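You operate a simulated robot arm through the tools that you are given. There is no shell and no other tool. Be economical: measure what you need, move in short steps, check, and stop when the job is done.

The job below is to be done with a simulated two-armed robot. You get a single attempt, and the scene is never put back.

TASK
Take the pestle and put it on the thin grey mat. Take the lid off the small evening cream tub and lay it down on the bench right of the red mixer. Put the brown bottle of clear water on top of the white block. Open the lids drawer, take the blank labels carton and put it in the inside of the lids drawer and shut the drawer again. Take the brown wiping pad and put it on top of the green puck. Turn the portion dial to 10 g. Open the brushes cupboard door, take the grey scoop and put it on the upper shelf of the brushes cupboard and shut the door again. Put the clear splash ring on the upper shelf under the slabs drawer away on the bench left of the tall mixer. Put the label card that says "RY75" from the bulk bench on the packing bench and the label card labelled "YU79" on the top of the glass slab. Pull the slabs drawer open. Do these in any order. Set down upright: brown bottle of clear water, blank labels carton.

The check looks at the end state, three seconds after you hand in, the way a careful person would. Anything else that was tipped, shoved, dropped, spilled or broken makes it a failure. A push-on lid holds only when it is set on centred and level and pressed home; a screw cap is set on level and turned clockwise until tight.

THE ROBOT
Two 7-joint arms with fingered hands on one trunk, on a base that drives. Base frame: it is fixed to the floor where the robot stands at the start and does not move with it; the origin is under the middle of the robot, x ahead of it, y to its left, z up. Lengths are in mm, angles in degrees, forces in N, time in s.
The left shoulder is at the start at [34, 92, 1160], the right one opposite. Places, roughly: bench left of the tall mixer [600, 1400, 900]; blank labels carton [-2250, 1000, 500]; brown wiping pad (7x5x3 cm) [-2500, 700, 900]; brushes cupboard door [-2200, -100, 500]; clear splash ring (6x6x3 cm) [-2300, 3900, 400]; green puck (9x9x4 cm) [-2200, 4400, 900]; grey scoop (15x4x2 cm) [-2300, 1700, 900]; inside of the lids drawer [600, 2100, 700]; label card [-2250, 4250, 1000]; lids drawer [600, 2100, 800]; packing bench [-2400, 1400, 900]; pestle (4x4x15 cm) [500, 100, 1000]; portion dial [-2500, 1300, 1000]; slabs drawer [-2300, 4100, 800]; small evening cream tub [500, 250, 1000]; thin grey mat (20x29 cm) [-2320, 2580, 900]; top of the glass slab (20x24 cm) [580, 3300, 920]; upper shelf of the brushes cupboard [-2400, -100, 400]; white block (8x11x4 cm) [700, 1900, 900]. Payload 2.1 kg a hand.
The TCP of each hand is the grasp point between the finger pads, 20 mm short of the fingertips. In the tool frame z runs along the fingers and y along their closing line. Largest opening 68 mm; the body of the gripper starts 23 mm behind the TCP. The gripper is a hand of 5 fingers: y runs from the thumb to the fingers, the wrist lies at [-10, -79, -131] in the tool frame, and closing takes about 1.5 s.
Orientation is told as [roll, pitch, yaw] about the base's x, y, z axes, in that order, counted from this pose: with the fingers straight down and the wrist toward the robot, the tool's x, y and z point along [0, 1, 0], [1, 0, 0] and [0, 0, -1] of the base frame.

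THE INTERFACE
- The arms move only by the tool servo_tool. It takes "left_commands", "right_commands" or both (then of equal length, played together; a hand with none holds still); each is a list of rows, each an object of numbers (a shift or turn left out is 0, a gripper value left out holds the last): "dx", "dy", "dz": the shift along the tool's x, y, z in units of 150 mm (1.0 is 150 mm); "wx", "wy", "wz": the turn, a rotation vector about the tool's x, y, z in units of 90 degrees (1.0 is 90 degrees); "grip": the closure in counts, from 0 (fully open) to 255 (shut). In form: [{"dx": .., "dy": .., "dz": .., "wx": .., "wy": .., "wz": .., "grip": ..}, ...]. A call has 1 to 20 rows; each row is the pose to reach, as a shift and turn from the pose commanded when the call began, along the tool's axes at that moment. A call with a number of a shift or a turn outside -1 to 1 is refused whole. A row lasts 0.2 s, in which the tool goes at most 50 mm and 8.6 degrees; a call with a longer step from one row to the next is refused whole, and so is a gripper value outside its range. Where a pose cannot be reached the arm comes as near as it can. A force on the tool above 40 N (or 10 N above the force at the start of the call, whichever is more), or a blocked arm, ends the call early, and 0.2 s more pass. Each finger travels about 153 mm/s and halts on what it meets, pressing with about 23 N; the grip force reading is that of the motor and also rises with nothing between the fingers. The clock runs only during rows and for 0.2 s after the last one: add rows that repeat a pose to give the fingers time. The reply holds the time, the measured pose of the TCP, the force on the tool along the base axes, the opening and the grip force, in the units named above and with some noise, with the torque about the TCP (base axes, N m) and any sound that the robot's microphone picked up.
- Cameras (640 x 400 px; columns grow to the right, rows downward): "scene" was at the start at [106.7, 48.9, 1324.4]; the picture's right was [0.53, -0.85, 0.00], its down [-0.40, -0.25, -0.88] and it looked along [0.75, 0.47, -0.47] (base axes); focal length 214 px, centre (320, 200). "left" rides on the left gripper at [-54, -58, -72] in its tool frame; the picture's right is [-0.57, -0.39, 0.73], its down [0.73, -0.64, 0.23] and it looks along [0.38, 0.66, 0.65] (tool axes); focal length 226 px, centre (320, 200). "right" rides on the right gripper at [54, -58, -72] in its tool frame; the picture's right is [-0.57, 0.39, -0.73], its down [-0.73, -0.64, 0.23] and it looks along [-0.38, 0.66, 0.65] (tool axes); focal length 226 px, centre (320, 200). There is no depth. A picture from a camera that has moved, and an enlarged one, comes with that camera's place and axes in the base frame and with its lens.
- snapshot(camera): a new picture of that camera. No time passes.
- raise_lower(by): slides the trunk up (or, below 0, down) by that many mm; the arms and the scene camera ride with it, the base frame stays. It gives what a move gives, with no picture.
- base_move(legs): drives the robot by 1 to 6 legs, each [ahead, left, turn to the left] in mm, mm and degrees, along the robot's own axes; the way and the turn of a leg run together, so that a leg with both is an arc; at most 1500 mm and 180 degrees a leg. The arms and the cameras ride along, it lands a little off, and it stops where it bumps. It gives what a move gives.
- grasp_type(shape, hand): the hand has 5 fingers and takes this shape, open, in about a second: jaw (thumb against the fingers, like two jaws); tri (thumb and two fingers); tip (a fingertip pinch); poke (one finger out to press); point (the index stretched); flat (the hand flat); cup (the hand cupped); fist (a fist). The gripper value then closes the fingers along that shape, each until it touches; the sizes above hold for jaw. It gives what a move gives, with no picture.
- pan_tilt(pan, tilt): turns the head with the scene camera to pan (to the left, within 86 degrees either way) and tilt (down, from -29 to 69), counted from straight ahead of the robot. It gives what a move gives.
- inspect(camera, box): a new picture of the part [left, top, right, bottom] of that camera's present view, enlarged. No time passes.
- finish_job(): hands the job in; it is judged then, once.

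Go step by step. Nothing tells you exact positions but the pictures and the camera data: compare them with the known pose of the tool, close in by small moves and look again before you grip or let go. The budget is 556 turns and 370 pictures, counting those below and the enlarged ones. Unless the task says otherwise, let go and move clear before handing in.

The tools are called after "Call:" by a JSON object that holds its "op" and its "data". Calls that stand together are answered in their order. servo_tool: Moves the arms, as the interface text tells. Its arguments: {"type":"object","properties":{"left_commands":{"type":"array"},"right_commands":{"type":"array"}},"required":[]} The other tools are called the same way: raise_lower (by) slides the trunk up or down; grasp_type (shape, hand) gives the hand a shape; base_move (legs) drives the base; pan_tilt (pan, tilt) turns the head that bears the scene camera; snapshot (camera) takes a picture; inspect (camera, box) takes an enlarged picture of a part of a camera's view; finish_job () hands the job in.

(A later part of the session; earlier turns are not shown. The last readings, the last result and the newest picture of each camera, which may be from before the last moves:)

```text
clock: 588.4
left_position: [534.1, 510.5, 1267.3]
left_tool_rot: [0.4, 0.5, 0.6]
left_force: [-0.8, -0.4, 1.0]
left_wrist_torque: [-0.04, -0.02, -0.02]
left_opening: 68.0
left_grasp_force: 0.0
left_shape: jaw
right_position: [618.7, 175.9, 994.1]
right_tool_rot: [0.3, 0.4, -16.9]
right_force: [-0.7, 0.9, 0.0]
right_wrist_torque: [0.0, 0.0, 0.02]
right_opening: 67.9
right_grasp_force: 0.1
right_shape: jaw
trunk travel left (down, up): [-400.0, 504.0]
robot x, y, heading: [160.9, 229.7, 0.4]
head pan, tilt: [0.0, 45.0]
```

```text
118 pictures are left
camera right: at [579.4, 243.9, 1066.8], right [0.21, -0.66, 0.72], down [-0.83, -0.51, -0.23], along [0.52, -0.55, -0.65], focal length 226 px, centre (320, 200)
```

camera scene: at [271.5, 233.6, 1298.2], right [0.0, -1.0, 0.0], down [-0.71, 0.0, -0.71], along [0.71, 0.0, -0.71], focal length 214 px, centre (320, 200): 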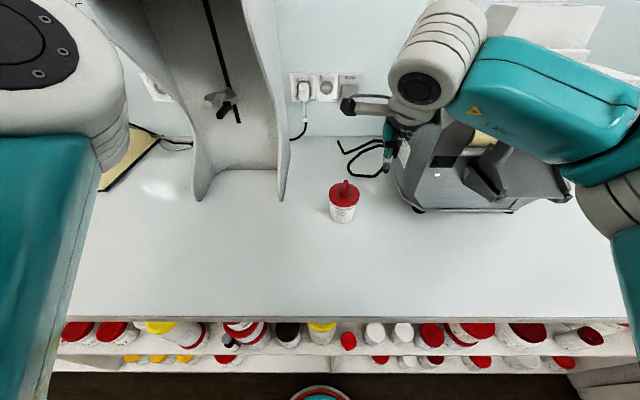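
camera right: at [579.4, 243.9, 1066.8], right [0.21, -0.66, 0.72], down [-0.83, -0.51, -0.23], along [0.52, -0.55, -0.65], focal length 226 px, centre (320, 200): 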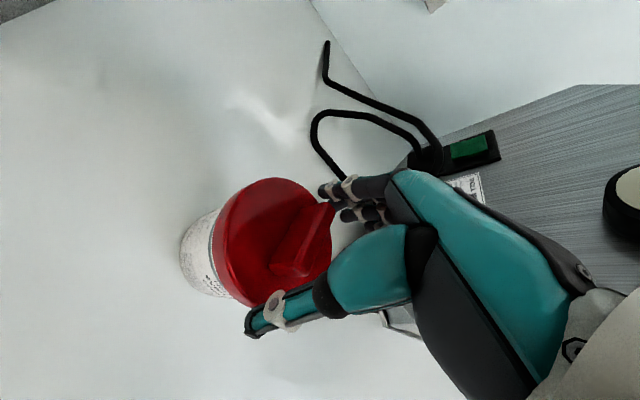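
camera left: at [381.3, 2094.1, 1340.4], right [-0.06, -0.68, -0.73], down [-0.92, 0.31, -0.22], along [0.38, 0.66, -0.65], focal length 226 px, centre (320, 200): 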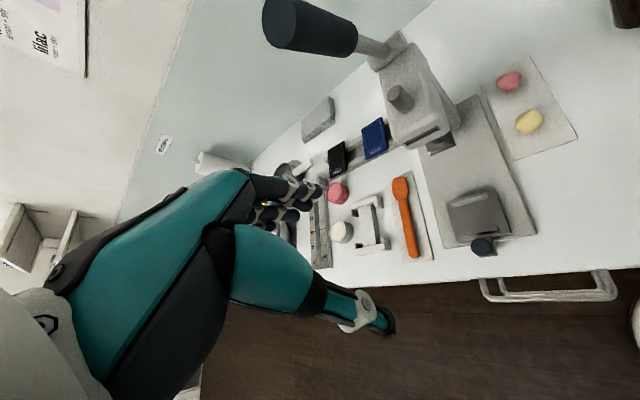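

I'll partially close so the fingertips come inside the lid's rim, then lower onto the fin and close.

Call:
{"op": "servo_tool", "data": {"right_commands": [{"grip": 55}, {"grip": 55}, {"grip": 55}, {"grip": 55, "dz": 0.03}, {"grip": 55, "dz": 0.05}, {"grip": 55, "dz": 0.05}]}}

Call:
{"op": "snapshot", "data": {"camera": "right"}}

```text
clock: 589.5
left_position: [531.6, 510.7, 1269.6]
left_tool_rot: [0.1, 0.5, 0.7]
left_force: [0.0, -0.4, 0.9]
left_wrist_torque: [-0.01, -0.03, 0.0]
left_opening: 67.9
left_grasp_force: 0.1
left_shape: jaw
right_position: [618.9, 178.1, 994.8]
right_tool_rot: [0.8, -0.2, -16.7]
right_force: [-3.8, -0.8, 18.7]
right_wrist_torque: [0.03, 0.02, -0.05]
right_opening: 38.6
right_grasp_force: 23.1
right_shape: jaw
trunk travel left (down, up): [-400.0, 504.0]
robot x, y, heading: [161.4, 233.9, 0.4]
head pan, tilt: [0.0, 45.0]
stopped in row 5 (right hand): the force on the tool passed its limit at 46 N (the readings are from after the stop); the commanded pose is now the measured one
```

```text
117 pictures are left
camera right: at [578.8, 244.7, 1067.1], right [0.2, -0.66, 0.72], down [-0.82, -0.51, -0.24], along [0.53, -0.54, -0.65], focal length 226 px, centre (320, 200)
```

right: 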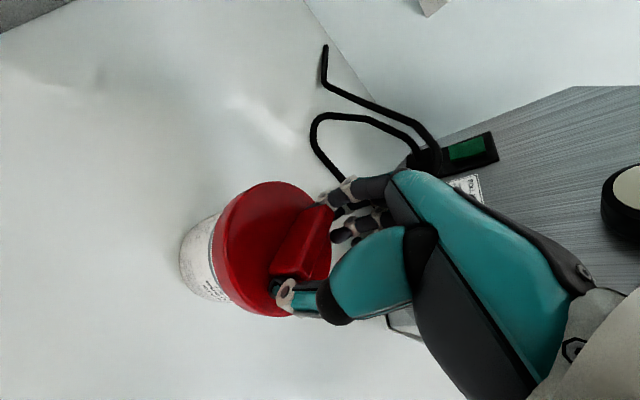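

The fingers are on the fin's ends. Gripping fully and lifting a little to see whether the tub comes along.

Call:
{"op": "servo_tool", "data": {"right_commands": [{"grip": 150, "dz": -0.01}, {"grip": 255, "dz": -0.02}, {"grip": 255, "dz": -0.02}, {"grip": 255, "dz": -0.02}, {"grip": 255, "dz": -0.02}, {"grip": 255, "dz": -0.05}, {"grip": 255, "dz": -0.09}, {"grip": 255, "dz": -0.13}, {"grip": 255, "dz": -0.13}]}}

Call:
{"op": "snapshot", "data": {"camera": "right"}}

Call:
{"op": "inspect", "data": {"camera": "scene", "box": [280, 140, 440, 240]}}

```text
clock: 591.5
left_position: [533.9, 510.8, 1267.4]
left_tool_rot: [0.3, 0.5, 0.6]
left_force: [-0.4, -0.7, 0.4]
left_wrist_torque: [0.01, 0.02, 0.04]
left_opening: 68.0
left_grasp_force: 0.1
left_shape: jaw
right_position: [620.5, 176.7, 1011.3]
right_tool_rot: [0.7, 0.1, -16.8]
right_force: [-1.1, 0.3, -0.8]
right_wrist_torque: [0.01, -0.02, 0.02]
right_opening: 39.0
right_grasp_force: 22.8
right_shape: jaw
trunk travel left (down, up): [-400.0, 504.0]
robot x, y, heading: [160.2, 234.1, 0.3]
head pan, tilt: [0.0, 45.0]
```

```text
116 pictures are left
camera right: at [580.4, 244.3, 1084.5], right [0.2, -0.66, 0.72], down [-0.82, -0.51, -0.24], along [0.53, -0.55, -0.65], focal length 226 px, centre (320, 200)
```

right: 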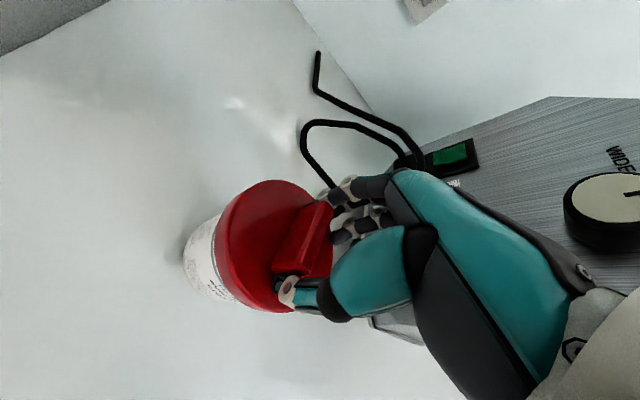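

```text
4.00 times, centred on (360, 190) of scene
camera zoom: at [271.3, 233.7, 1298.3], right [0.0, -1.0, 0.0], down [-0.71, 0.0, -0.71], along [0.71, 0.0, -0.71], focal length 858 px, centre (160, 240)
```

zoom: 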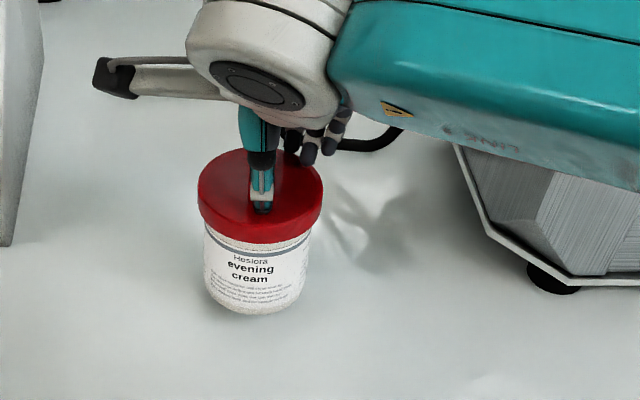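

The tub lifts with the lid, so it needs holding. Setting it back down (keeping the fin gripped), and bringing the left hand in from the left with fingers pointing right.

Call:
{"op": "servo_tool", "data": {"right_commands": [{"dz": 0.04}, {"dz": 0.08}, {"dz": 0.105}, {"dz": 0.105}]}}

Call:
{"op": "servo_tool", "data": {"left_commands": [{"wy": -0.09}, {"wy": -0.18}, {"wy": -0.27}, {"wy": -0.36}, {"wy": -0.45}, {"wy": -0.54}, {"wy": -0.63}, {"wy": -0.72}, {"wy": -0.82}, {"wy": -0.82}]}}

```text
clock: 592.5
left_position: [534.8, 510.9, 1268.4]
left_tool_rot: [0.4, 0.4, 0.7]
left_force: [-0.3, 0.0, 0.7]
left_wrist_torque: [0.01, 0.03, 0.0]
left_opening: 68.0
left_grasp_force: 0.1
left_shape: jaw
right_position: [619.6, 176.0, 996.8]
right_tool_rot: [0.7, -0.1, -16.9]
right_force: [-0.6, -1.2, 0.0]
right_wrist_torque: [0.05, 0.05, 0.0]
right_opening: 39.2
right_grasp_force: 23.4
right_shape: jaw
trunk travel left (down, up): [-400.0, 504.0]
robot x, y, heading: [156.9, 233.1, 0.1]
head pan, tilt: [0.0, 45.0]
```

```text
refused: row 9 steps farther than a row can; nothing moved
```

Call:
{"op": "servo_tool", "data": {"left_commands": [{"wy": -0.09}, {"wy": -0.18}, {"wy": -0.27}, {"wy": -0.36}, {"wy": -0.45}, {"wy": -0.54}, {"wy": -0.63}, {"wy": -0.72}, {"wy": -0.81}, {"wy": -0.82}]}}

Call:
{"op": "snapshot", "data": {"camera": "scene"}}

```text
clock: 594.7
left_position: [535.2, 510.4, 1268.9]
left_tool_rot: [-73.7, 0.5, 0.7]
left_force: [-0.5, 0.0, -0.4]
left_wrist_torque: [0.02, -0.03, 0.02]
left_opening: 68.3
left_grasp_force: 0.0
left_shape: jaw
right_position: [619.4, 176.9, 996.0]
right_tool_rot: [0.7, 0.1, -16.8]
right_force: [0.7, 0.7, -1.0]
right_wrist_torque: [-0.01, 0.0, 0.0]
right_opening: 38.8
right_grasp_force: 23.0
right_shape: jaw
trunk travel left (down, up): [-400.0, 504.0]
robot x, y, heading: [159.1, 234.3, 0.4]
head pan, tilt: [0.0, 45.0]
```

```text
114 pictures are left
camera scene: at [271.3, 233.7, 1298.3], right [0.0, -1.0, 0.0], down [-0.71, 0.0, -0.71], along [0.71, 0.0, -0.71], focal length 214 px, centre (320, 200)
```

scene: 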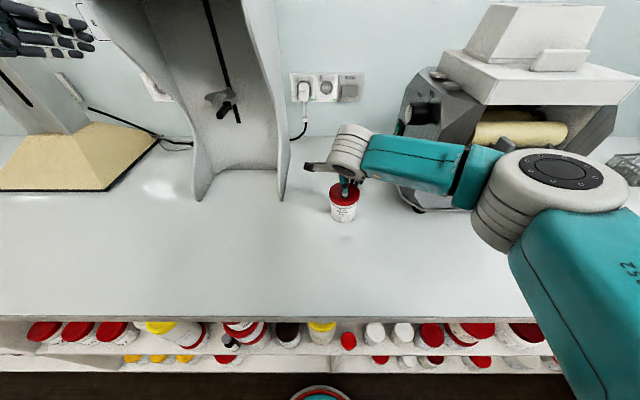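

Call:
{"op": "servo_tool", "data": {"left_commands": [{"dx": 0.2, "dz": 0.2}, {"dx": 0.4, "dz": 0.4}, {"dx": 0.6, "dz": 0.6}, {"dx": 0.8, "dz": 0.8}, {"dx": 0.88, "dz": 0.88}]}}

Call:
{"op": "servo_tool", "data": {"left_commands": [{"dx": 0.2, "dz": 0.2}, {"dx": 0.4, "dz": 0.4}, {"dx": 0.6, "dz": 0.6}, {"dx": 0.8, "dz": 0.8}, {"dx": 0.87, "dz": 0.88}, {"dx": 0.87, "dz": 0.88}]}}

Call:
{"op": "snapshot", "data": {"camera": "scene"}}

```text
clock: 595.9
left_position: [533.4, 421.0, 1103.9]
left_tool_rot: [-73.6, 0.5, 0.7]
left_force: [-0.4, -0.3, -0.2]
left_wrist_torque: [0.03, 0.0, 0.02]
left_opening: 67.7
left_grasp_force: 0.0
left_shape: jaw
right_position: [620.7, 176.5, 995.8]
right_tool_rot: [0.7, 0.0, -16.8]
right_force: [-0.7, -1.1, -1.4]
right_wrist_torque: [-0.01, 0.02, 0.0]
right_opening: 39.1
right_grasp_force: 23.4
right_shape: jaw
trunk travel left (down, up): [-400.0, 504.0]
robot x, y, heading: [163.1, 236.0, -0.1]
head pan, tilt: [0.0, 45.0]
```

```text
clock: 597.3
left_position: [533.3, 332.8, 942.6]
left_tool_rot: [-73.6, 0.5, 0.7]
left_force: [0.6, 0.3, -0.1]
left_wrist_torque: [0.0, 0.0, -0.02]
left_opening: 68.1
left_grasp_force: 0.0
left_shape: jaw
right_position: [620.7, 177.6, 996.5]
right_tool_rot: [0.7, 0.0, -16.8]
right_force: [-0.4, -0.4, 0.3]
right_wrist_torque: [-0.02, 0.01, -0.03]
right_opening: 39.0
right_grasp_force: 23.1
right_shape: jaw
trunk travel left (down, up): [-400.0, 504.0]
robot x, y, heading: [157.4, 232.8, 0.4]
head pan, tilt: [0.0, 45.0]
```

```text
113 pictures are left
camera scene: at [271.3, 233.6, 1298.3], right [0.0, -1.0, 0.0], down [-0.71, 0.0, -0.71], along [0.71, 0.0, -0.71], focal length 214 px, centre (320, 200)
```

scene: 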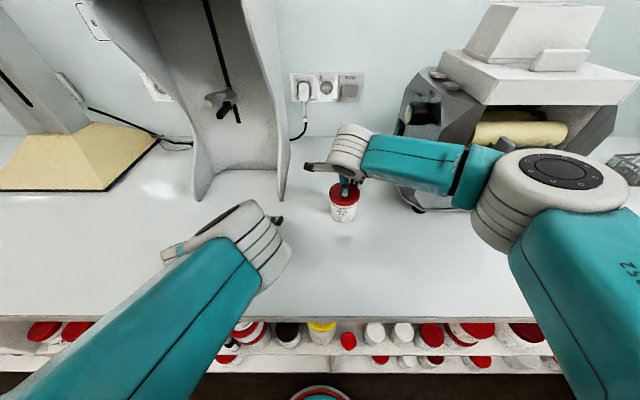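

Call:
{"op": "snapshot", "data": {"camera": "left"}}

```text
112 pictures are left
camera left: at [473.5, 385.3, 1015.6], right [-0.37, -0.86, 0.34], down [-0.65, -0.02, -0.76], along [0.67, -0.5, -0.55], focal length 226 px, centre (320, 200)
```

left: 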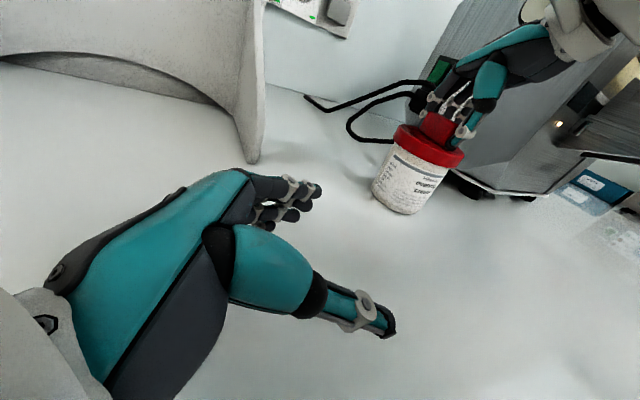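

The tub body is ~62 mm wide. I'll use the "tri" shape on the left hand (thumb and two fingers) so no finger catches the lid, and look.

Call:
{"op": "grasp_type", "data": {"shape": "tri", "hand": "left"}}

Call:
{"op": "servo_tool", "data": {"left_commands": [{"dy": 0.2}, {"dy": 0.4}, {"dy": 0.567}, {"dy": 0.567, "dz": 0.2, "dx": -0.05}, {"dy": 0.567, "dz": 0.2, "dx": -0.05}]}}

Call:
{"op": "snapshot", "data": {"camera": "left"}}

Call:
{"op": "snapshot", "data": {"camera": "scene"}}

```text
clock: 598.2
left_position: [533.6, 332.8, 942.6]
left_tool_rot: [-73.5, 0.6, 0.7]
left_force: [0.6, 0.6, -0.5]
left_wrist_torque: [0.02, 0.01, 0.0]
left_opening: 68.0
left_grasp_force: 0.1
left_shape: tri
right_position: [620.4, 177.1, 995.9]
right_tool_rot: [0.6, 0.1, -16.8]
right_force: [0.2, -0.1, -0.6]
right_wrist_torque: [-0.02, -0.03, -0.01]
right_opening: 38.6
right_grasp_force: 23.1
right_shape: jaw
trunk travel left (down, up): [-400.0, 504.0]
robot x, y, heading: [162.8, 225.9, 0.1]
head pan, tilt: [0.0, 45.0]
```

```text
clock: 599.1
left_position: [614.3, 323.8, 941.3]
left_tool_rot: [-73.3, 0.5, 1.7]
left_force: [-23.8, 9.4, 6.3]
left_wrist_torque: [0.08, -0.2, 0.65]
left_opening: 57.5
left_grasp_force: 0.0
left_shape: tri
right_position: [615.8, 180.3, 997.8]
right_tool_rot: [0.6, -0.1, -16.6]
right_force: [0.2, 0.3, -1.6]
right_wrist_torque: [0.03, -0.06, 0.0]
right_opening: 38.9
right_grasp_force: 23.4
right_shape: jaw
trunk travel left (down, up): [-400.0, 504.0]
robot x, y, heading: [158.1, 236.3, 0.3]
head pan, tilt: [0.0, 45.0]
stopped in row 4 (left hand): the force on the tool passed its limit at 54 N (the readings are from after the stop); the commanded pose is now the measured one
```

```text
111 pictures are left
camera left: at [553.5, 376.1, 1014.6], right [-0.36, -0.87, 0.34], down [-0.65, -0.03, -0.76], along [0.67, -0.49, -0.55], focal length 226 px, centre (320, 200)
```

left: 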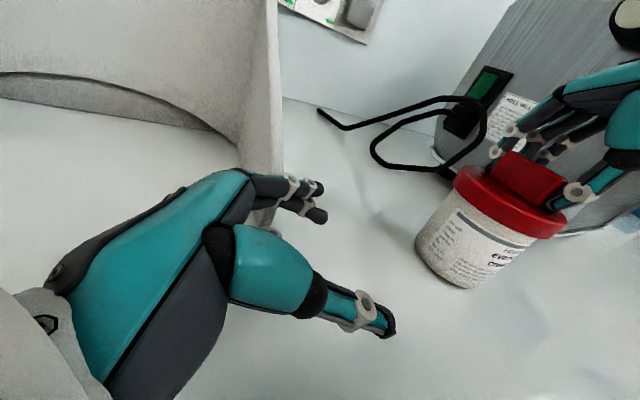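

```text
110 pictures are left
camera scene: at [266.5, 235.7, 1298.7], right [0.01, -1.0, 0.0], down [-0.7, -0.01, -0.71], along [0.71, 0.0, -0.7], focal length 214 px, centre (320, 200)
```

scene: 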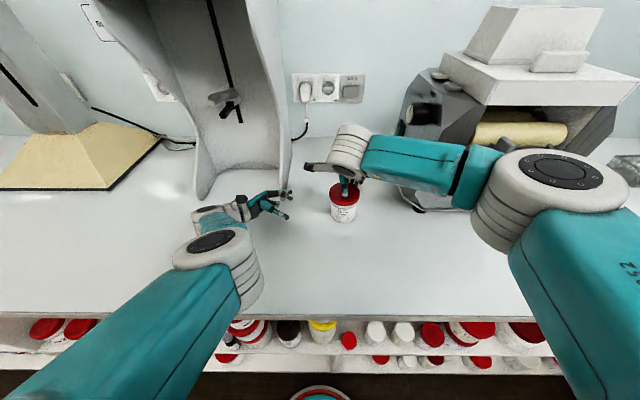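

The fingertips touched the mixer's leg; backing off 15 mm, going right first, then forward.

Call:
{"op": "servo_tool", "data": {"left_commands": [{"dy": -0.1}, {"dy": -0.1, "dz": 0.15, "dx": -0.02}, {"dy": -0.1, "dz": 0.35, "dx": -0.06}, {"dy": -0.05, "dz": 0.45, "dx": -0.08}, {"dy": 0.02, "dz": 0.45, "dx": -0.08}, {"dy": 0.02, "dz": 0.45, "dx": -0.08}]}}

Call:
{"op": "snapshot", "data": {"camera": "left"}}

```text
clock: 600.5
left_position: [622.0, 254.3, 930.9]
left_tool_rot: [-73.3, 0.7, 1.5]
left_force: [-0.1, 0.1, 0.6]
left_wrist_torque: [-0.02, 0.05, 0.03]
left_opening: 67.9
left_grasp_force: 0.0
left_shape: tri
right_position: [619.4, 178.3, 996.4]
right_tool_rot: [0.6, 0.0, -16.7]
right_force: [-0.1, -0.2, -0.5]
right_wrist_torque: [0.03, -0.04, -0.04]
right_opening: 39.1
right_grasp_force: 22.9
right_shape: jaw
trunk travel left (down, up): [-400.0, 504.0]
robot x, y, heading: [159.0, 230.8, 0.3]
head pan, tilt: [0.0, 45.0]
```

```text
109 pictures are left
camera left: at [562.0, 305.1, 1005.5], right [-0.36, -0.87, 0.34], down [-0.65, -0.03, -0.76], along [0.67, -0.49, -0.56], focal length 226 px, centre (320, 200)
```

left: 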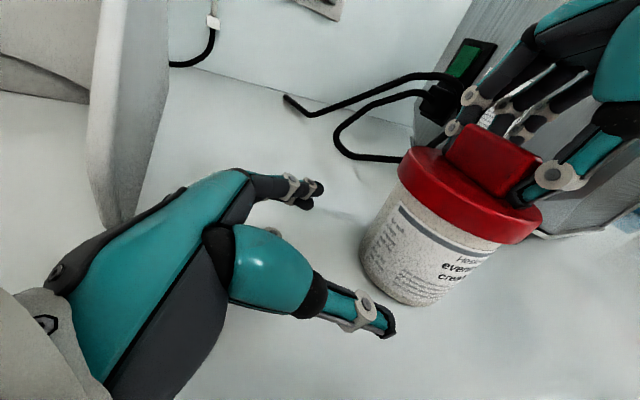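

Centring on the tub (x=618.5) and sliding the open hand around its body.

Call:
{"op": "servo_tool", "data": {"left_commands": [{"dy": -0.023}, {"dy": -0.023, "dz": 0.1, "dx": -0.03}, {"dy": -0.023, "dz": 0.2, "dx": -0.06}, {"dy": -0.023, "dz": 0.3, "dx": -0.088}, {"dy": -0.023, "dz": 0.38, "dx": -0.112}, {"dy": -0.023, "dz": 0.38, "dx": -0.112}]}}

Call:
{"op": "snapshot", "data": {"camera": "left"}}

```text
clock: 601.9
left_position: [621.3, 194.6, 931.3]
left_tool_rot: [-73.2, 0.8, 1.5]
left_force: [-0.9, 2.6, -0.5]
left_wrist_torque: [0.02, 0.0, -0.03]
left_opening: 67.6
left_grasp_force: 0.0
left_shape: tri
right_position: [620.0, 178.1, 996.1]
right_tool_rot: [0.7, 0.0, -16.7]
right_force: [0.3, -1.8, 3.2]
right_wrist_torque: [-0.08, -0.13, 0.0]
right_opening: 39.1
right_grasp_force: 23.1
right_shape: jaw
trunk travel left (down, up): [-400.0, 504.0]
robot x, y, heading: [159.5, 230.2, 0.0]
head pan, tilt: [0.0, 45.0]
```

```text
108 pictures are left
camera left: at [560.2, 245.8, 1005.0], right [-0.36, -0.87, 0.34], down [-0.65, -0.03, -0.76], along [0.67, -0.49, -0.56], focal length 226 px, centre (320, 200)
```

left: 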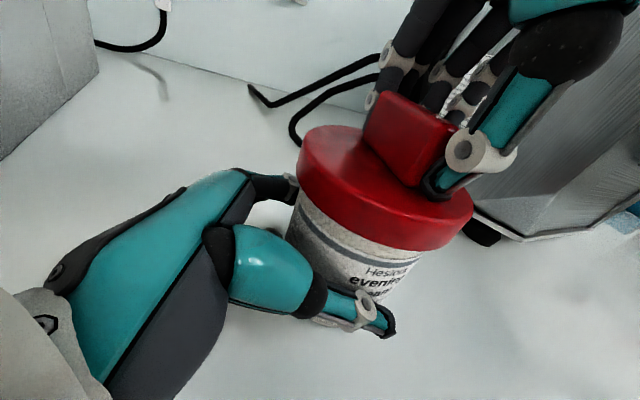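

The tub is in the left hand's grasp zone, below the lid. Closing the left hand on the body.

Call:
{"op": "servo_tool", "data": {"left_commands": [{"grip": 60}, {"grip": 120}, {"grip": 200}, {"grip": 255}, {"grip": 255}, {"grip": 255}, {"grip": 255}, {"grip": 255}]}}

Call:
{"op": "snapshot", "data": {"camera": "left"}}

```text
clock: 603.7
left_position: [621.4, 195.1, 931.3]
left_tool_rot: [-73.2, 0.7, 1.6]
left_force: [-0.1, 3.6, -0.3]
left_wrist_torque: [0.02, 0.05, 0.01]
left_opening: 55.1
left_grasp_force: 23.6
left_shape: tri
right_position: [619.9, 178.5, 996.6]
right_tool_rot: [0.7, -0.1, -16.6]
right_force: [0.9, -1.8, 4.4]
right_wrist_torque: [-0.15, -0.16, -0.03]
right_opening: 39.1
right_grasp_force: 22.7
right_shape: jaw
trunk travel left (down, up): [-400.0, 504.0]
robot x, y, heading: [160.4, 233.1, 0.3]
head pan, tilt: [0.0, 45.0]
```

```text
107 pictures are left
camera left: at [560.1, 245.8, 1005.0], right [-0.36, -0.87, 0.34], down [-0.65, -0.03, -0.76], along [0.67, -0.49, -0.56], focal length 226 px, centre (320, 200)
```

left: 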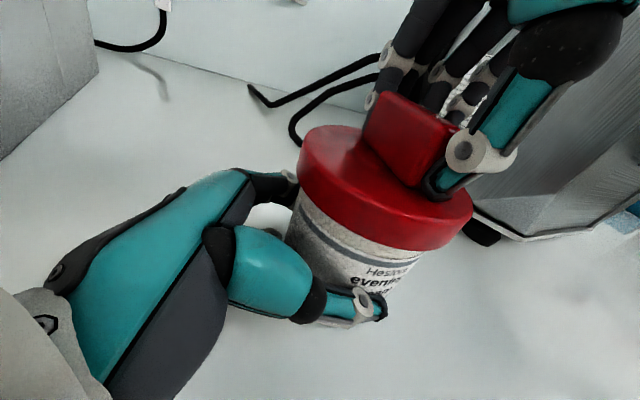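

Both hands hold: left the tub, right the lid's fin. Pulling the lid straight up slowly.

Call:
{"op": "servo_tool", "data": {"right_commands": [{"dz": -0.03}, {"dz": -0.06}, {"dz": -0.1}, {"dz": -0.15}, {"dz": -0.2}, {"dz": -0.25}, {"dz": -0.25}]}}

Call:
{"op": "snapshot", "data": {"camera": "left"}}

```text
clock: 605.3
left_position: [621.2, 195.0, 931.3]
left_tool_rot: [-73.3, 0.6, 1.5]
left_force: [-1.0, -0.7, 0.6]
left_wrist_torque: [0.03, 0.01, 0.0]
left_opening: 54.8
left_grasp_force: 23.1
left_shape: tri
right_position: [619.9, 177.7, 1033.4]
right_tool_rot: [0.6, 0.0, -16.6]
right_force: [0.1, 0.9, -0.2]
right_wrist_torque: [-0.04, -0.04, 0.03]
right_opening: 30.6
right_grasp_force: 23.3
right_shape: jaw
trunk travel left (down, up): [-400.0, 504.0]
robot x, y, heading: [161.4, 230.9, 0.3]
head pan, tilt: [0.0, 45.0]
heard: snap
```

```text
106 pictures are left
camera left: at [560.2, 245.7, 1005.0], right [-0.36, -0.87, 0.34], down [-0.65, -0.03, -0.76], along [0.67, -0.49, -0.56], focal length 226 px, centre (320, 200)
```

left: 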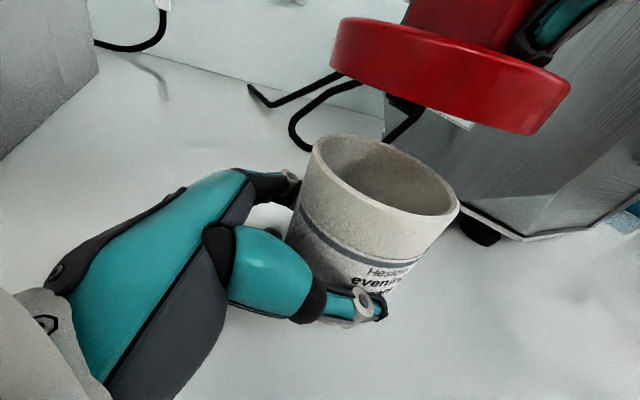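

The lid snapped off. Releasing the tub with the left hand first and withdrawing it sideways.

Call:
{"op": "servo_tool", "data": {"left_commands": [{"grip": 200}, {"grip": 120}, {"grip": 50}, {"grip": 0}, {"grip": 0}, {"grip": 0}, {"grip": 0}, {"grip": 0}], "right_commands": [{"dz": -0.1}, {"dz": -0.2}, {"dz": -0.3}, {"dz": -0.4}, {"dz": -0.4}, {"dz": -0.4}, {"dz": -0.4}, {"dz": -0.4}]}}

Call:
{"op": "servo_tool", "data": {"left_commands": [{"dz": -0.1, "dx": 0.03}, {"dz": -0.25, "dx": 0.073}, {"dz": -0.4, "dx": 0.117}, {"dz": -0.5, "dx": 0.146}, {"dz": -0.5, "dx": 0.146}]}}

Call:
{"op": "snapshot", "data": {"camera": "left"}}

Call:
{"op": "snapshot", "data": {"camera": "right"}}

```text
clock: 607.1
left_position: [620.7, 194.5, 930.7]
left_tool_rot: [-73.3, 0.6, 1.5]
left_force: [0.7, -0.1, -0.9]
left_wrist_torque: [0.01, -0.02, -0.01]
left_opening: 67.6
left_grasp_force: 0.1
left_shape: tri
right_position: [619.3, 176.1, 1092.6]
right_tool_rot: [0.7, 0.0, -16.7]
right_force: [-1.1, 0.0, 0.0]
right_wrist_torque: [0.0, 0.01, 0.03]
right_opening: 30.5
right_grasp_force: 23.0
right_shape: jaw
trunk travel left (down, up): [-400.0, 504.0]
robot x, y, heading: [162.4, 227.8, 0.0]
head pan, tilt: [0.0, 45.0]
```

```text
clock: 608.3
left_position: [619.9, 272.0, 932.6]
left_tool_rot: [-73.4, 0.7, 1.5]
left_force: [0.1, 0.1, -0.1]
left_wrist_torque: [0.01, 0.02, -0.01]
left_opening: 67.6
left_grasp_force: 0.0
left_shape: tri
right_position: [619.1, 176.8, 1092.5]
right_tool_rot: [0.7, 0.0, -16.7]
right_force: [0.2, 0.6, -0.5]
right_wrist_torque: [-0.01, -0.03, -0.01]
right_opening: 30.9
right_grasp_force: 22.5
right_shape: jaw
trunk travel left (down, up): [-400.0, 504.0]
robot x, y, heading: [163.1, 234.4, 0.1]
head pan, tilt: [0.0, 45.0]
```

```text
105 pictures are left
camera left: at [559.0, 324.2, 1006.2], right [-0.36, -0.87, 0.34], down [-0.65, -0.03, -0.76], along [0.67, -0.49, -0.56], focal length 226 px, centre (320, 200)
```

left: 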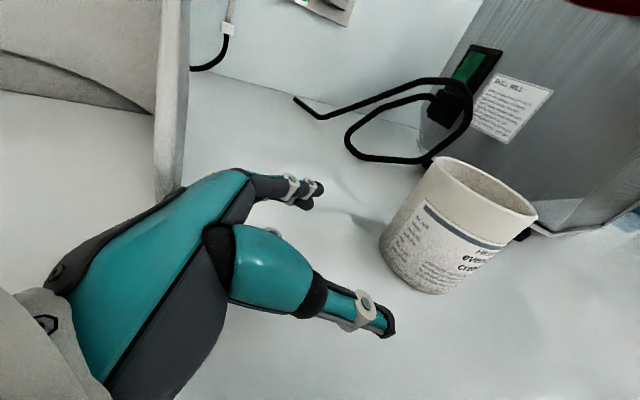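

```text
104 pictures are left
camera right: at [579.6, 244.4, 1165.7], right [0.21, -0.66, 0.72], down [-0.82, -0.52, -0.24], along [0.53, -0.54, -0.65], focal length 226 px, centre (320, 200)
```

right: 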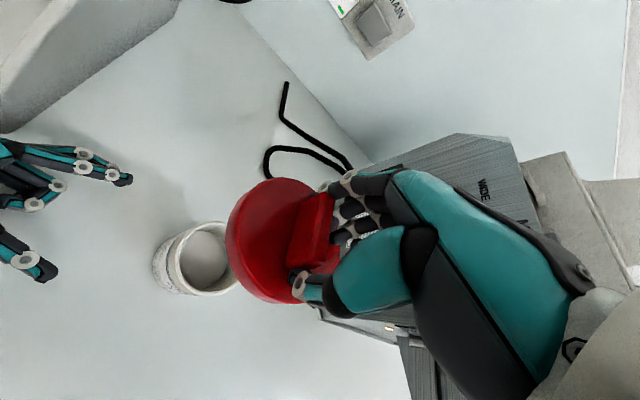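

The tub stands open and upright. Moving the left hand away and carrying the lid to the clear bench spot in front, at about (520,190).

Call:
{"op": "servo_tool", "data": {"left_commands": [{"dy": -0.2}, {"dy": -0.4}, {"dy": -0.6, "dx": -0.1}, {"dy": -0.6, "dx": -0.4, "dz": -0.1}, {"dy": -0.6, "dx": -0.7, "dz": -0.3}, {"dy": -0.6, "dx": -0.9, "dz": -0.5}]}}

Call:
{"op": "servo_tool", "data": {"right_commands": [{"dx": -0.05, "dy": -0.25}, {"dx": -0.1, "dy": -0.5}, {"dx": -0.107, "dy": -0.657}, {"dx": -0.107, "dy": -0.657, "dz": 0.3}, {"dx": -0.107, "dy": -0.657, "dz": 0.6}, {"dx": -0.107, "dy": -0.657, "dz": 0.8}, {"dx": -0.107, "dy": -0.657, "dz": 0.8}]}}

Call:
{"op": "snapshot", "data": {"camera": "right"}}

Call:
{"op": "snapshot", "data": {"camera": "scene"}}

```text
refused: row 5 steps farther than a row can; nothing moved
```

```text
clock: 609.9
left_position: [619.4, 271.9, 932.6]
left_tool_rot: [-73.3, 0.7, 1.5]
left_force: [-0.4, -0.3, 0.5]
left_wrist_torque: [0.03, -0.01, 0.03]
left_opening: 67.7
left_grasp_force: 0.1
left_shape: tri
right_position: [520.6, 192.1, 973.8]
right_tool_rot: [0.7, 0.1, -16.5]
right_force: [0.0, 0.4, -0.4]
right_wrist_torque: [0.01, -0.01, 0.01]
right_opening: 30.8
right_grasp_force: 23.0
right_shape: jaw
trunk travel left (down, up): [-400.0, 504.0]
robot x, y, heading: [160.2, 234.5, 0.4]
head pan, tilt: [0.0, 45.0]
```

```text
103 pictures are left
camera right: at [480.4, 259.4, 1046.1], right [0.21, -0.66, 0.72], down [-0.82, -0.52, -0.24], along [0.53, -0.54, -0.65], focal length 226 px, centre (320, 200)
```

right: 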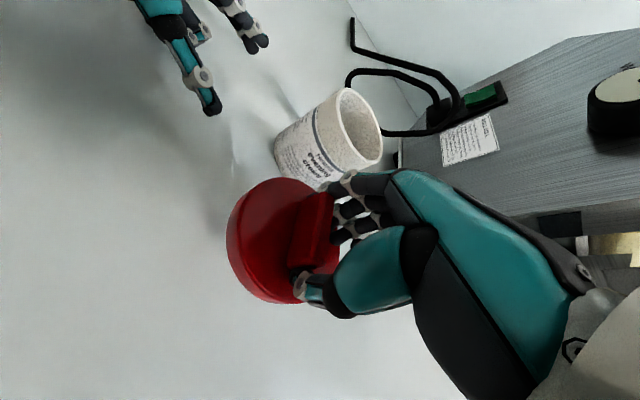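

```text
102 pictures are left
camera scene: at [271.0, 234.1, 1298.3], right [0.01, -1.0, 0.0], down [-0.71, 0.0, -0.71], along [0.71, 0.0, -0.71], focal length 214 px, centre (320, 200)
```

scene: 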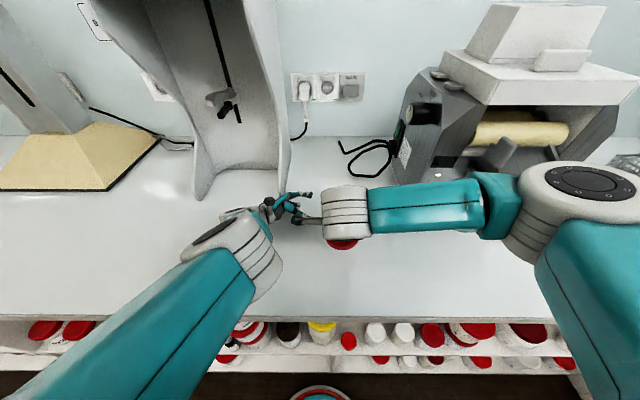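

Lowering the lid to the bench.

Call:
{"op": "servo_tool", "data": {"right_commands": [{"dz": 0.06}, {"dz": 0.12}, {"dz": 0.16}, {"dz": 0.2}, {"dz": 0.24}, {"dz": 0.27}, {"dz": 0.3}]}}

Call:
{"op": "snapshot", "data": {"camera": "left"}}

```text
clock: 611.5
left_position: [618.2, 272.9, 932.5]
left_tool_rot: [-73.3, 0.5, 1.4]
left_force: [-0.3, 0.6, -0.8]
left_wrist_torque: [0.0, 0.03, 0.0]
left_opening: 67.7
left_grasp_force: 0.0
left_shape: tri
right_position: [519.5, 193.2, 931.2]
right_tool_rot: [0.9, -0.3, -16.7]
right_force: [-4.8, -1.0, 36.5]
right_wrist_torque: [-0.11, -0.69, -0.02]
right_opening: 30.5
right_grasp_force: 23.4
right_shape: jaw
trunk travel left (down, up): [-400.0, 504.0]
robot x, y, heading: [160.9, 232.2, 0.4]
head pan, tilt: [0.0, 45.0]
```

```text
101 pictures are left
camera left: at [556.8, 324.0, 1007.8], right [-0.36, -0.87, 0.34], down [-0.65, -0.03, -0.76], along [0.67, -0.49, -0.55], focal length 226 px, centre (320, 200)
```

left: 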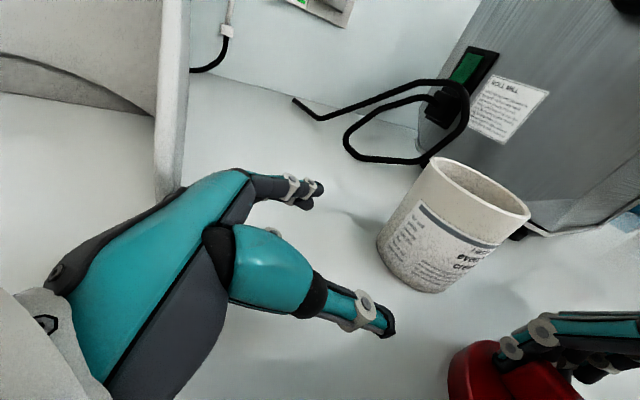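

Contact with the bench. Easing and releasing the lid, then lifting away.

Call:
{"op": "servo_tool", "data": {"right_commands": [{"dz": -0.02, "grip": 220}, {"dz": -0.02, "grip": 170}, {"dz": -0.02, "grip": 120}, {"dz": -0.02, "grip": 70}, {"dz": -0.02, "grip": 30}, {"dz": -0.02, "grip": 0}, {"dz": -0.02, "grip": 0}, {"dz": -0.02, "grip": 0}, {"dz": -0.15, "grip": 0}, {"dz": -0.4, "grip": 0}, {"dz": -0.7, "grip": 0}, {"dz": -0.95, "grip": 0}]}}

Call:
{"op": "snapshot", "data": {"camera": "right"}}

```text
clock: 613.0
left_position: [620.7, 272.8, 931.6]
left_tool_rot: [-73.2, 0.7, 1.5]
left_force: [-0.3, 0.0, 0.0]
left_wrist_torque: [-0.01, 0.0, -0.01]
left_opening: 67.8
left_grasp_force: 0.0
left_shape: tri
right_position: [521.4, 192.6, 930.2]
right_tool_rot: [0.8, -0.1, -16.7]
right_force: [0.6, -0.3, -0.1]
right_wrist_torque: [-0.02, 0.0, 0.0]
right_opening: 67.8
right_grasp_force: 0.0
right_shape: jaw
trunk travel left (down, up): [-400.0, 504.0]
robot x, y, heading: [158.8, 235.0, 0.6]
head pan, tilt: [0.0, 45.0]
stopped in row 7 (right hand): the force on the tool passed its limit at 48 N (the readings are from after the stop); the commanded pose is now the measured one
```

```text
100 pictures are left
camera right: at [482.1, 259.1, 1004.4], right [0.2, -0.66, 0.72], down [-0.82, -0.51, -0.24], along [0.53, -0.54, -0.65], focal length 226 px, centre (320, 200)
```

right: 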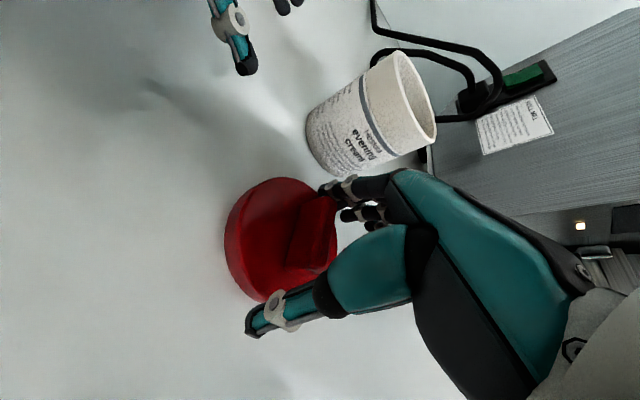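

Call:
{"op": "servo_tool", "data": {"right_commands": [{"dz": -0.1}, {"dz": -0.3}, {"dz": -0.6}, {"dz": -0.9}, {"dz": -0.9}]}}

Call:
{"op": "snapshot", "data": {"camera": "right"}}

```text
clock: 614.2
left_position: [621.2, 272.2, 932.6]
left_tool_rot: [-73.3, 0.7, 1.5]
left_force: [0.9, -0.1, -0.8]
left_wrist_torque: [0.02, -0.01, 0.01]
left_opening: 67.8
left_grasp_force: 0.1
left_shape: tri
right_position: [518.8, 190.7, 1068.0]
right_tool_rot: [0.8, -0.3, -16.7]
right_force: [-0.8, -0.5, -0.5]
right_wrist_torque: [-0.05, -0.02, 0.05]
right_opening: 67.9
right_grasp_force: 0.1
right_shape: jaw
trunk travel left (down, up): [-400.0, 504.0]
robot x, y, heading: [157.6, 231.4, 0.5]
head pan, tilt: [0.0, 45.0]
```

```text
99 pictures are left
camera right: at [479.5, 258.0, 1140.4], right [0.2, -0.66, 0.72], down [-0.82, -0.52, -0.24], along [0.53, -0.54, -0.65], focal length 226 px, centre (320, 200)
```

right: 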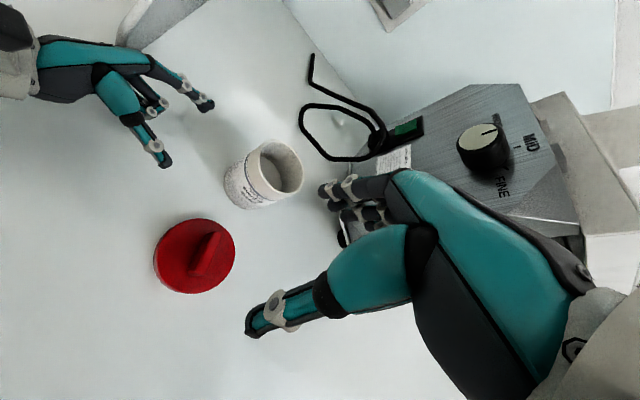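

The lid lies on the bench in front of the open tub. Withdrawing the left hand back and up, then backing off.

Call:
{"op": "servo_tool", "data": {"left_commands": [{"dy": -0.25}, {"dy": -0.5}, {"dy": -0.7}, {"dy": -0.7, "dx": -0.3}, {"dy": -0.7, "dx": -0.6}, {"dy": -0.7, "dx": -0.9}, {"dy": -0.7, "dx": -1.0}]}}

Call:
{"op": "base_move", "data": {"legs": [[-350, 0, 0]]}}

Call:
{"op": "servo_tool", "data": {"left_commands": [{"wy": 0.09}, {"wy": 0.18}, {"wy": 0.27}, {"wy": 0.36}, {"wy": 0.45}, {"wy": 0.54}, {"wy": 0.63}, {"wy": 0.72}, {"wy": 0.81}, {"wy": 0.815}]}}

Call:
{"op": "grasp_type", "data": {"shape": "jaw", "hand": "left"}}

Call:
{"op": "snapshot", "data": {"camera": "scene"}}

```text
clock: 615.8
left_position: [543.6, 304.8, 1071.5]
left_tool_rot: [-73.3, 0.6, 1.4]
left_force: [-0.1, 0.6, 0.7]
left_wrist_torque: [0.01, -0.03, -0.02]
left_opening: 67.6
left_grasp_force: 0.1
left_shape: tri
left hand out of reach, approached as far as the arm can: row 2, 3, 4, 5, 6, 7
right_position: [520.0, 189.9, 1067.2]
right_tool_rot: [0.9, -0.1, -16.7]
right_force: [0.0, 0.6, 1.2]
right_wrist_torque: [0.01, 0.02, 0.01]
right_opening: 67.6
right_grasp_force: 0.0
right_shape: jaw
trunk travel left (down, up): [-400.0, 504.0]
robot x, y, heading: [160.3, 235.0, 0.4]
head pan, tilt: [0.0, 45.0]
```

```text
clock: 618.1
left_position: [191.6, 300.9, 1070.8]
left_tool_rot: [-73.4, 0.7, 1.5]
left_force: [0.3, 0.3, -0.3]
left_wrist_torque: [0.01, -0.01, 0.01]
left_opening: 67.7
left_grasp_force: 0.0
left_shape: tri
right_position: [168.5, 188.5, 1068.1]
right_tool_rot: [0.8, -0.2, -16.6]
right_force: [-0.3, 0.0, -0.4]
right_wrist_torque: [0.03, -0.02, 0.03]
right_opening: 68.2
right_grasp_force: 0.0
right_shape: jaw
trunk travel left (down, up): [-400.0, 504.0]
robot x, y, heading: [-192.8, 232.0, 0.4]
head pan, tilt: [0.0, 45.0]
```

```text
clock: 620.3
left_position: [252.0, 391.7, 1079.8]
left_tool_rot: [0.1, 0.7, 1.4]
left_force: [0.1, -1.1, 0.8]
left_wrist_torque: [-0.01, 0.0, 0.0]
left_opening: 67.8
left_grasp_force: 0.2
left_shape: tri
left hand out of reach, approached as far as the arm can: row 1, 2, 3, 4, 5, 6, 7, 8, 9, 10
right_position: [169.0, 188.8, 1067.4]
right_tool_rot: [0.9, -0.3, -16.6]
right_force: [0.9, -0.6, 0.6]
right_wrist_torque: [0.01, -0.02, 0.01]
right_opening: 67.4
right_grasp_force: 0.0
right_shape: jaw
trunk travel left (down, up): [-400.0, 504.0]
robot x, y, heading: [-195.3, 231.0, 0.2]
head pan, tilt: [0.0, 45.0]
```

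```text
clock: 621.2
left_position: [250.5, 390.8, 1080.3]
left_tool_rot: [0.0, 0.7, 1.4]
left_force: [-0.4, 0.5, 0.0]
left_wrist_torque: [0.02, -0.01, -0.01]
left_opening: 67.7
left_grasp_force: 0.0
left_shape: jaw
right_position: [167.8, 188.4, 1067.8]
right_tool_rot: [0.7, -0.1, -16.8]
right_force: [0.2, -0.6, -0.6]
right_wrist_torque: [0.01, -0.02, -0.03]
right_opening: 67.6
right_grasp_force: 0.0
right_shape: jaw
trunk travel left (down, up): [-400.0, 504.0]
robot x, y, heading: [-189.5, 230.8, 0.2]
head pan, tilt: [0.0, 45.0]
```

```text
98 pictures are left
camera scene: at [-80.5, 232.1, 1298.3], right [0.01, -1.0, 0.0], down [-0.71, 0.0, -0.71], along [0.71, 0.0, -0.71], focal length 214 px, centre (320, 200)
```

scene: 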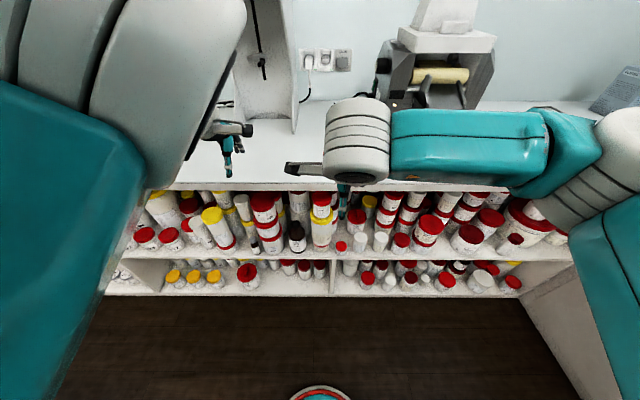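

All done here. Next the clear splash ring on the shelf under the slabs drawer: driving across to the back bench at y≈3770.

Call:
{"op": "servo_tool", "data": {"right_commands": [{"wz": -0.08, "dx": -0.1}, {"wz": -0.16, "dx": -0.2}, {"wz": -0.185, "dx": -0.3}, {"wz": -0.185, "dx": -0.3}]}}

Call:
{"op": "base_move", "data": {"legs": [[0, 0, 179.6], [650, -1180, 0], [650, -1180, 0], [0, -1176, 0]]}}

Call:
{"op": "raise_lower", "data": {"by": -398}}

Call:
{"op": "pan_tilt", "data": {"pan": 0, "tilt": 35}}

Call:
{"op": "snapshot", "data": {"camera": "scene"}}

```text
clock: 622.2
left_position: [251.3, 391.7, 1080.3]
left_tool_rot: [0.0, 0.7, 1.3]
left_force: [0.3, 0.3, -0.3]
left_wrist_torque: [0.05, 0.02, -0.01]
left_opening: 67.7
left_grasp_force: 0.1
left_shape: jaw
right_position: [154.9, 146.8, 1066.7]
right_tool_rot: [0.8, -0.4, 0.0]
right_force: [-0.3, -0.7, 0.7]
right_wrist_torque: [0.0, -0.05, -0.02]
right_opening: 67.7
right_grasp_force: 0.2
right_shape: jaw
trunk travel left (down, up): [-400.0, 504.0]
robot x, y, heading: [-192.4, 232.9, 0.4]
head pan, tilt: [0.0, 45.0]
```

```text
clock: 648.2
left_position: [-2035.6, 3561.0, 1079.9]
left_tool_rot: [0.1, 0.7, -177.3]
left_force: [-0.1, 0.1, 0.4]
left_wrist_torque: [0.03, -0.01, 0.01]
left_opening: 67.8
left_grasp_force: 0.1
left_shape: jaw
right_position: [-1945.5, 3808.6, 1066.8]
right_tool_rot: [0.7, -0.4, -178.7]
right_force: [0.1, 0.5, -0.8]
right_wrist_torque: [-0.01, 0.02, -0.02]
right_opening: 68.0
right_grasp_force: 0.1
right_shape: jaw
trunk travel left (down, up): [-400.0, 504.0]
robot x, y, heading: [-1596.3, 3730.5, -178.3]
head pan, tilt: [0.0, 45.0]
```

```text
clock: 652.1
left_position: [-2056.8, 3560.4, 569.8]
left_tool_rot: [0.3, 16.3, -177.2]
left_force: [0.0, -0.1, -0.1]
left_wrist_torque: [0.03, 0.01, 0.01]
left_opening: 67.7
left_grasp_force: 0.1
left_shape: jaw
right_position: [-1944.7, 3808.4, 670.5]
right_tool_rot: [0.6, -0.4, -178.7]
right_force: [0.5, -0.2, 0.1]
right_wrist_torque: [-0.01, 0.02, -0.02]
right_opening: 67.7
right_grasp_force: 0.0
right_shape: jaw
trunk travel left (down, up): [-2.0, 902.0]
robot x, y, heading: [-1596.4, 3733.1, -178.5]
head pan, tilt: [0.0, 45.0]
```

```text
clock: 652.8
left_position: [-2059.1, 3559.8, 569.7]
left_tool_rot: [0.2, 16.3, -177.3]
left_force: [0.1, 0.7, -0.3]
left_wrist_torque: [0.0, -0.01, 0.01]
left_opening: 67.8
left_grasp_force: 0.0
left_shape: jaw
right_position: [-1944.2, 3809.8, 668.4]
right_tool_rot: [0.7, -0.4, -178.8]
right_force: [-0.1, 0.4, 0.0]
right_wrist_torque: [0.01, 0.02, -0.01]
right_opening: 67.9
right_grasp_force: 0.1
right_shape: jaw
trunk travel left (down, up): [-2.0, 902.0]
robot x, y, heading: [-1597.1, 3731.7, -178.4]
head pan, tilt: [0.0, 35.0]
```

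```text
97 pictures are left
camera scene: at [-1798.2, 3725.9, 907.5], right [-0.03, 1.0, 0.0], down [0.57, 0.02, -0.82], along [-0.82, -0.02, -0.57], focal length 214 px, centre (320, 200)
```

scene: 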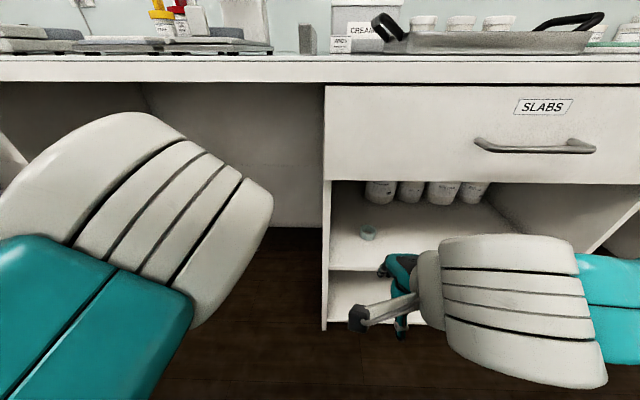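

The ring is at about (-2337,3874). Retracting the left hand, extending the right arm low as for the carton.

Call:
{"op": "servo_tool", "data": {"left_commands": [{"dy": -0.15, "dz": -0.1}, {"dy": -0.3, "dz": -0.2}, {"dy": -0.45, "dz": -0.3}, {"dy": -0.6, "dz": -0.3}, {"dy": -0.6, "dz": -0.3}, {"dy": -0.6, "dz": -0.3}], "right_commands": [{"dy": 0.15, "dz": 0.2}, {"dy": 0.35, "dz": 0.4}, {"dy": 0.55, "dz": 0.6}, {"dy": 0.75, "dz": 0.8}, {"dy": 0.95, "dz": 0.95}, {"dy": 1.0, "dz": 1.0}]}}

Call:
{"op": "servo_tool", "data": {"right_commands": [{"dy": 0.2, "dz": 0.15}, {"dy": 0.4, "dz": 0.3}, {"dy": 0.4, "dz": 0.38}, {"dy": 0.4, "dz": 0.38}]}}

Call:
{"op": "base_move", "data": {"legs": [[0, -35, -1.6]]}}

Call:
{"op": "snapshot", "data": {"camera": "scene"}}

Call:
{"op": "snapshot", "data": {"camera": "right"}}

```text
clock: 654.2
left_position: [-1992.6, 3530.4, 640.6]
left_tool_rot: [0.2, 16.3, -177.3]
left_force: [-0.1, -0.5, 0.5]
left_wrist_torque: [0.01, -0.02, 0.03]
left_opening: 67.7
left_grasp_force: 0.0
left_shape: jaw
left hand out of reach, approached as far as the arm can: row 1, 2, 3, 4, 5, 6
right_position: [-2096.3, 3803.3, 518.5]
right_tool_rot: [0.7, -0.4, -178.8]
right_force: [0.7, 0.2, 0.2]
right_wrist_torque: [0.02, -0.01, 0.0]
right_opening: 67.9
right_grasp_force: 0.0
right_shape: jaw
trunk travel left (down, up): [-2.0, 902.0]
robot x, y, heading: [-1596.1, 3729.5, -178.4]
head pan, tilt: [0.0, 35.0]
```

```text
clock: 655.2
left_position: [-1992.2, 3532.1, 640.3]
left_tool_rot: [0.2, 16.4, -177.4]
left_force: [0.1, -0.4, -0.1]
left_wrist_torque: [0.0, 0.0, -0.02]
left_opening: 67.7
left_grasp_force: 0.0
left_shape: jaw
right_position: [-2156.0, 3800.4, 463.7]
right_tool_rot: [0.7, -0.4, -178.7]
right_force: [-0.4, -0.3, -0.5]
right_wrist_torque: [0.0, -0.03, 0.02]
right_opening: 68.0
right_grasp_force: 0.0
right_shape: jaw
trunk travel left (down, up): [-2.0, 902.0]
robot x, y, heading: [-1594.3, 3736.1, -178.5]
head pan, tilt: [0.0, 35.0]
```

```text
clock: 656.0
left_position: [-1997.0, 3577.2, 638.9]
left_tool_rot: [0.2, 16.3, -179.0]
left_force: [0.0, 0.7, 0.1]
left_wrist_torque: [0.02, 0.02, 0.04]
left_opening: 67.9
left_grasp_force: 0.1
left_shape: jaw
right_position: [-2155.1, 3850.7, 463.0]
right_tool_rot: [0.6, -0.4, 179.7]
right_force: [0.1, 0.7, -0.7]
right_wrist_torque: [0.03, 0.02, 0.01]
right_opening: 68.0
right_grasp_force: 0.1
right_shape: jaw
trunk travel left (down, up): [-2.0, 902.0]
robot x, y, heading: [-1595.9, 3771.0, -179.9]
head pan, tilt: [0.0, 35.0]
```

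```text
96 pictures are left
camera scene: at [-1798.8, 3766.7, 907.5], right [0.0, 1.0, 0.0], down [0.57, 0.0, -0.82], along [-0.82, 0.0, -0.57], focal length 214 px, centre (320, 200)
```

scene: 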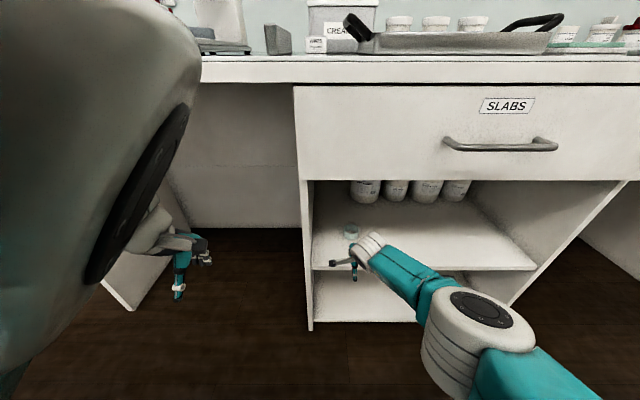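

```text
95 pictures are left
camera right: at [-2095.7, 3797.0, 536.4], right [-0.38, 0.58, 0.72], down [0.64, 0.73, -0.24], along [-0.67, 0.37, -0.65], focal length 226 px, centre (320, 200)
```

right: 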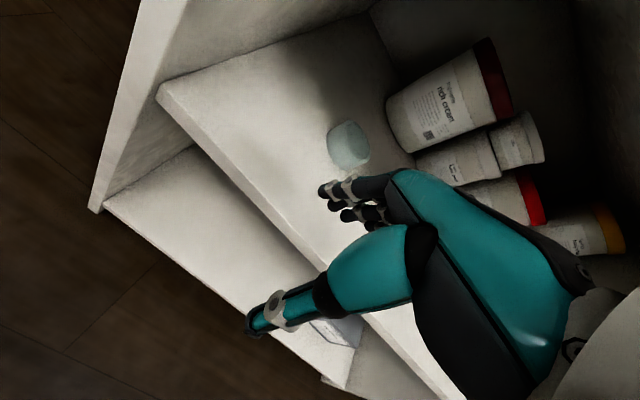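

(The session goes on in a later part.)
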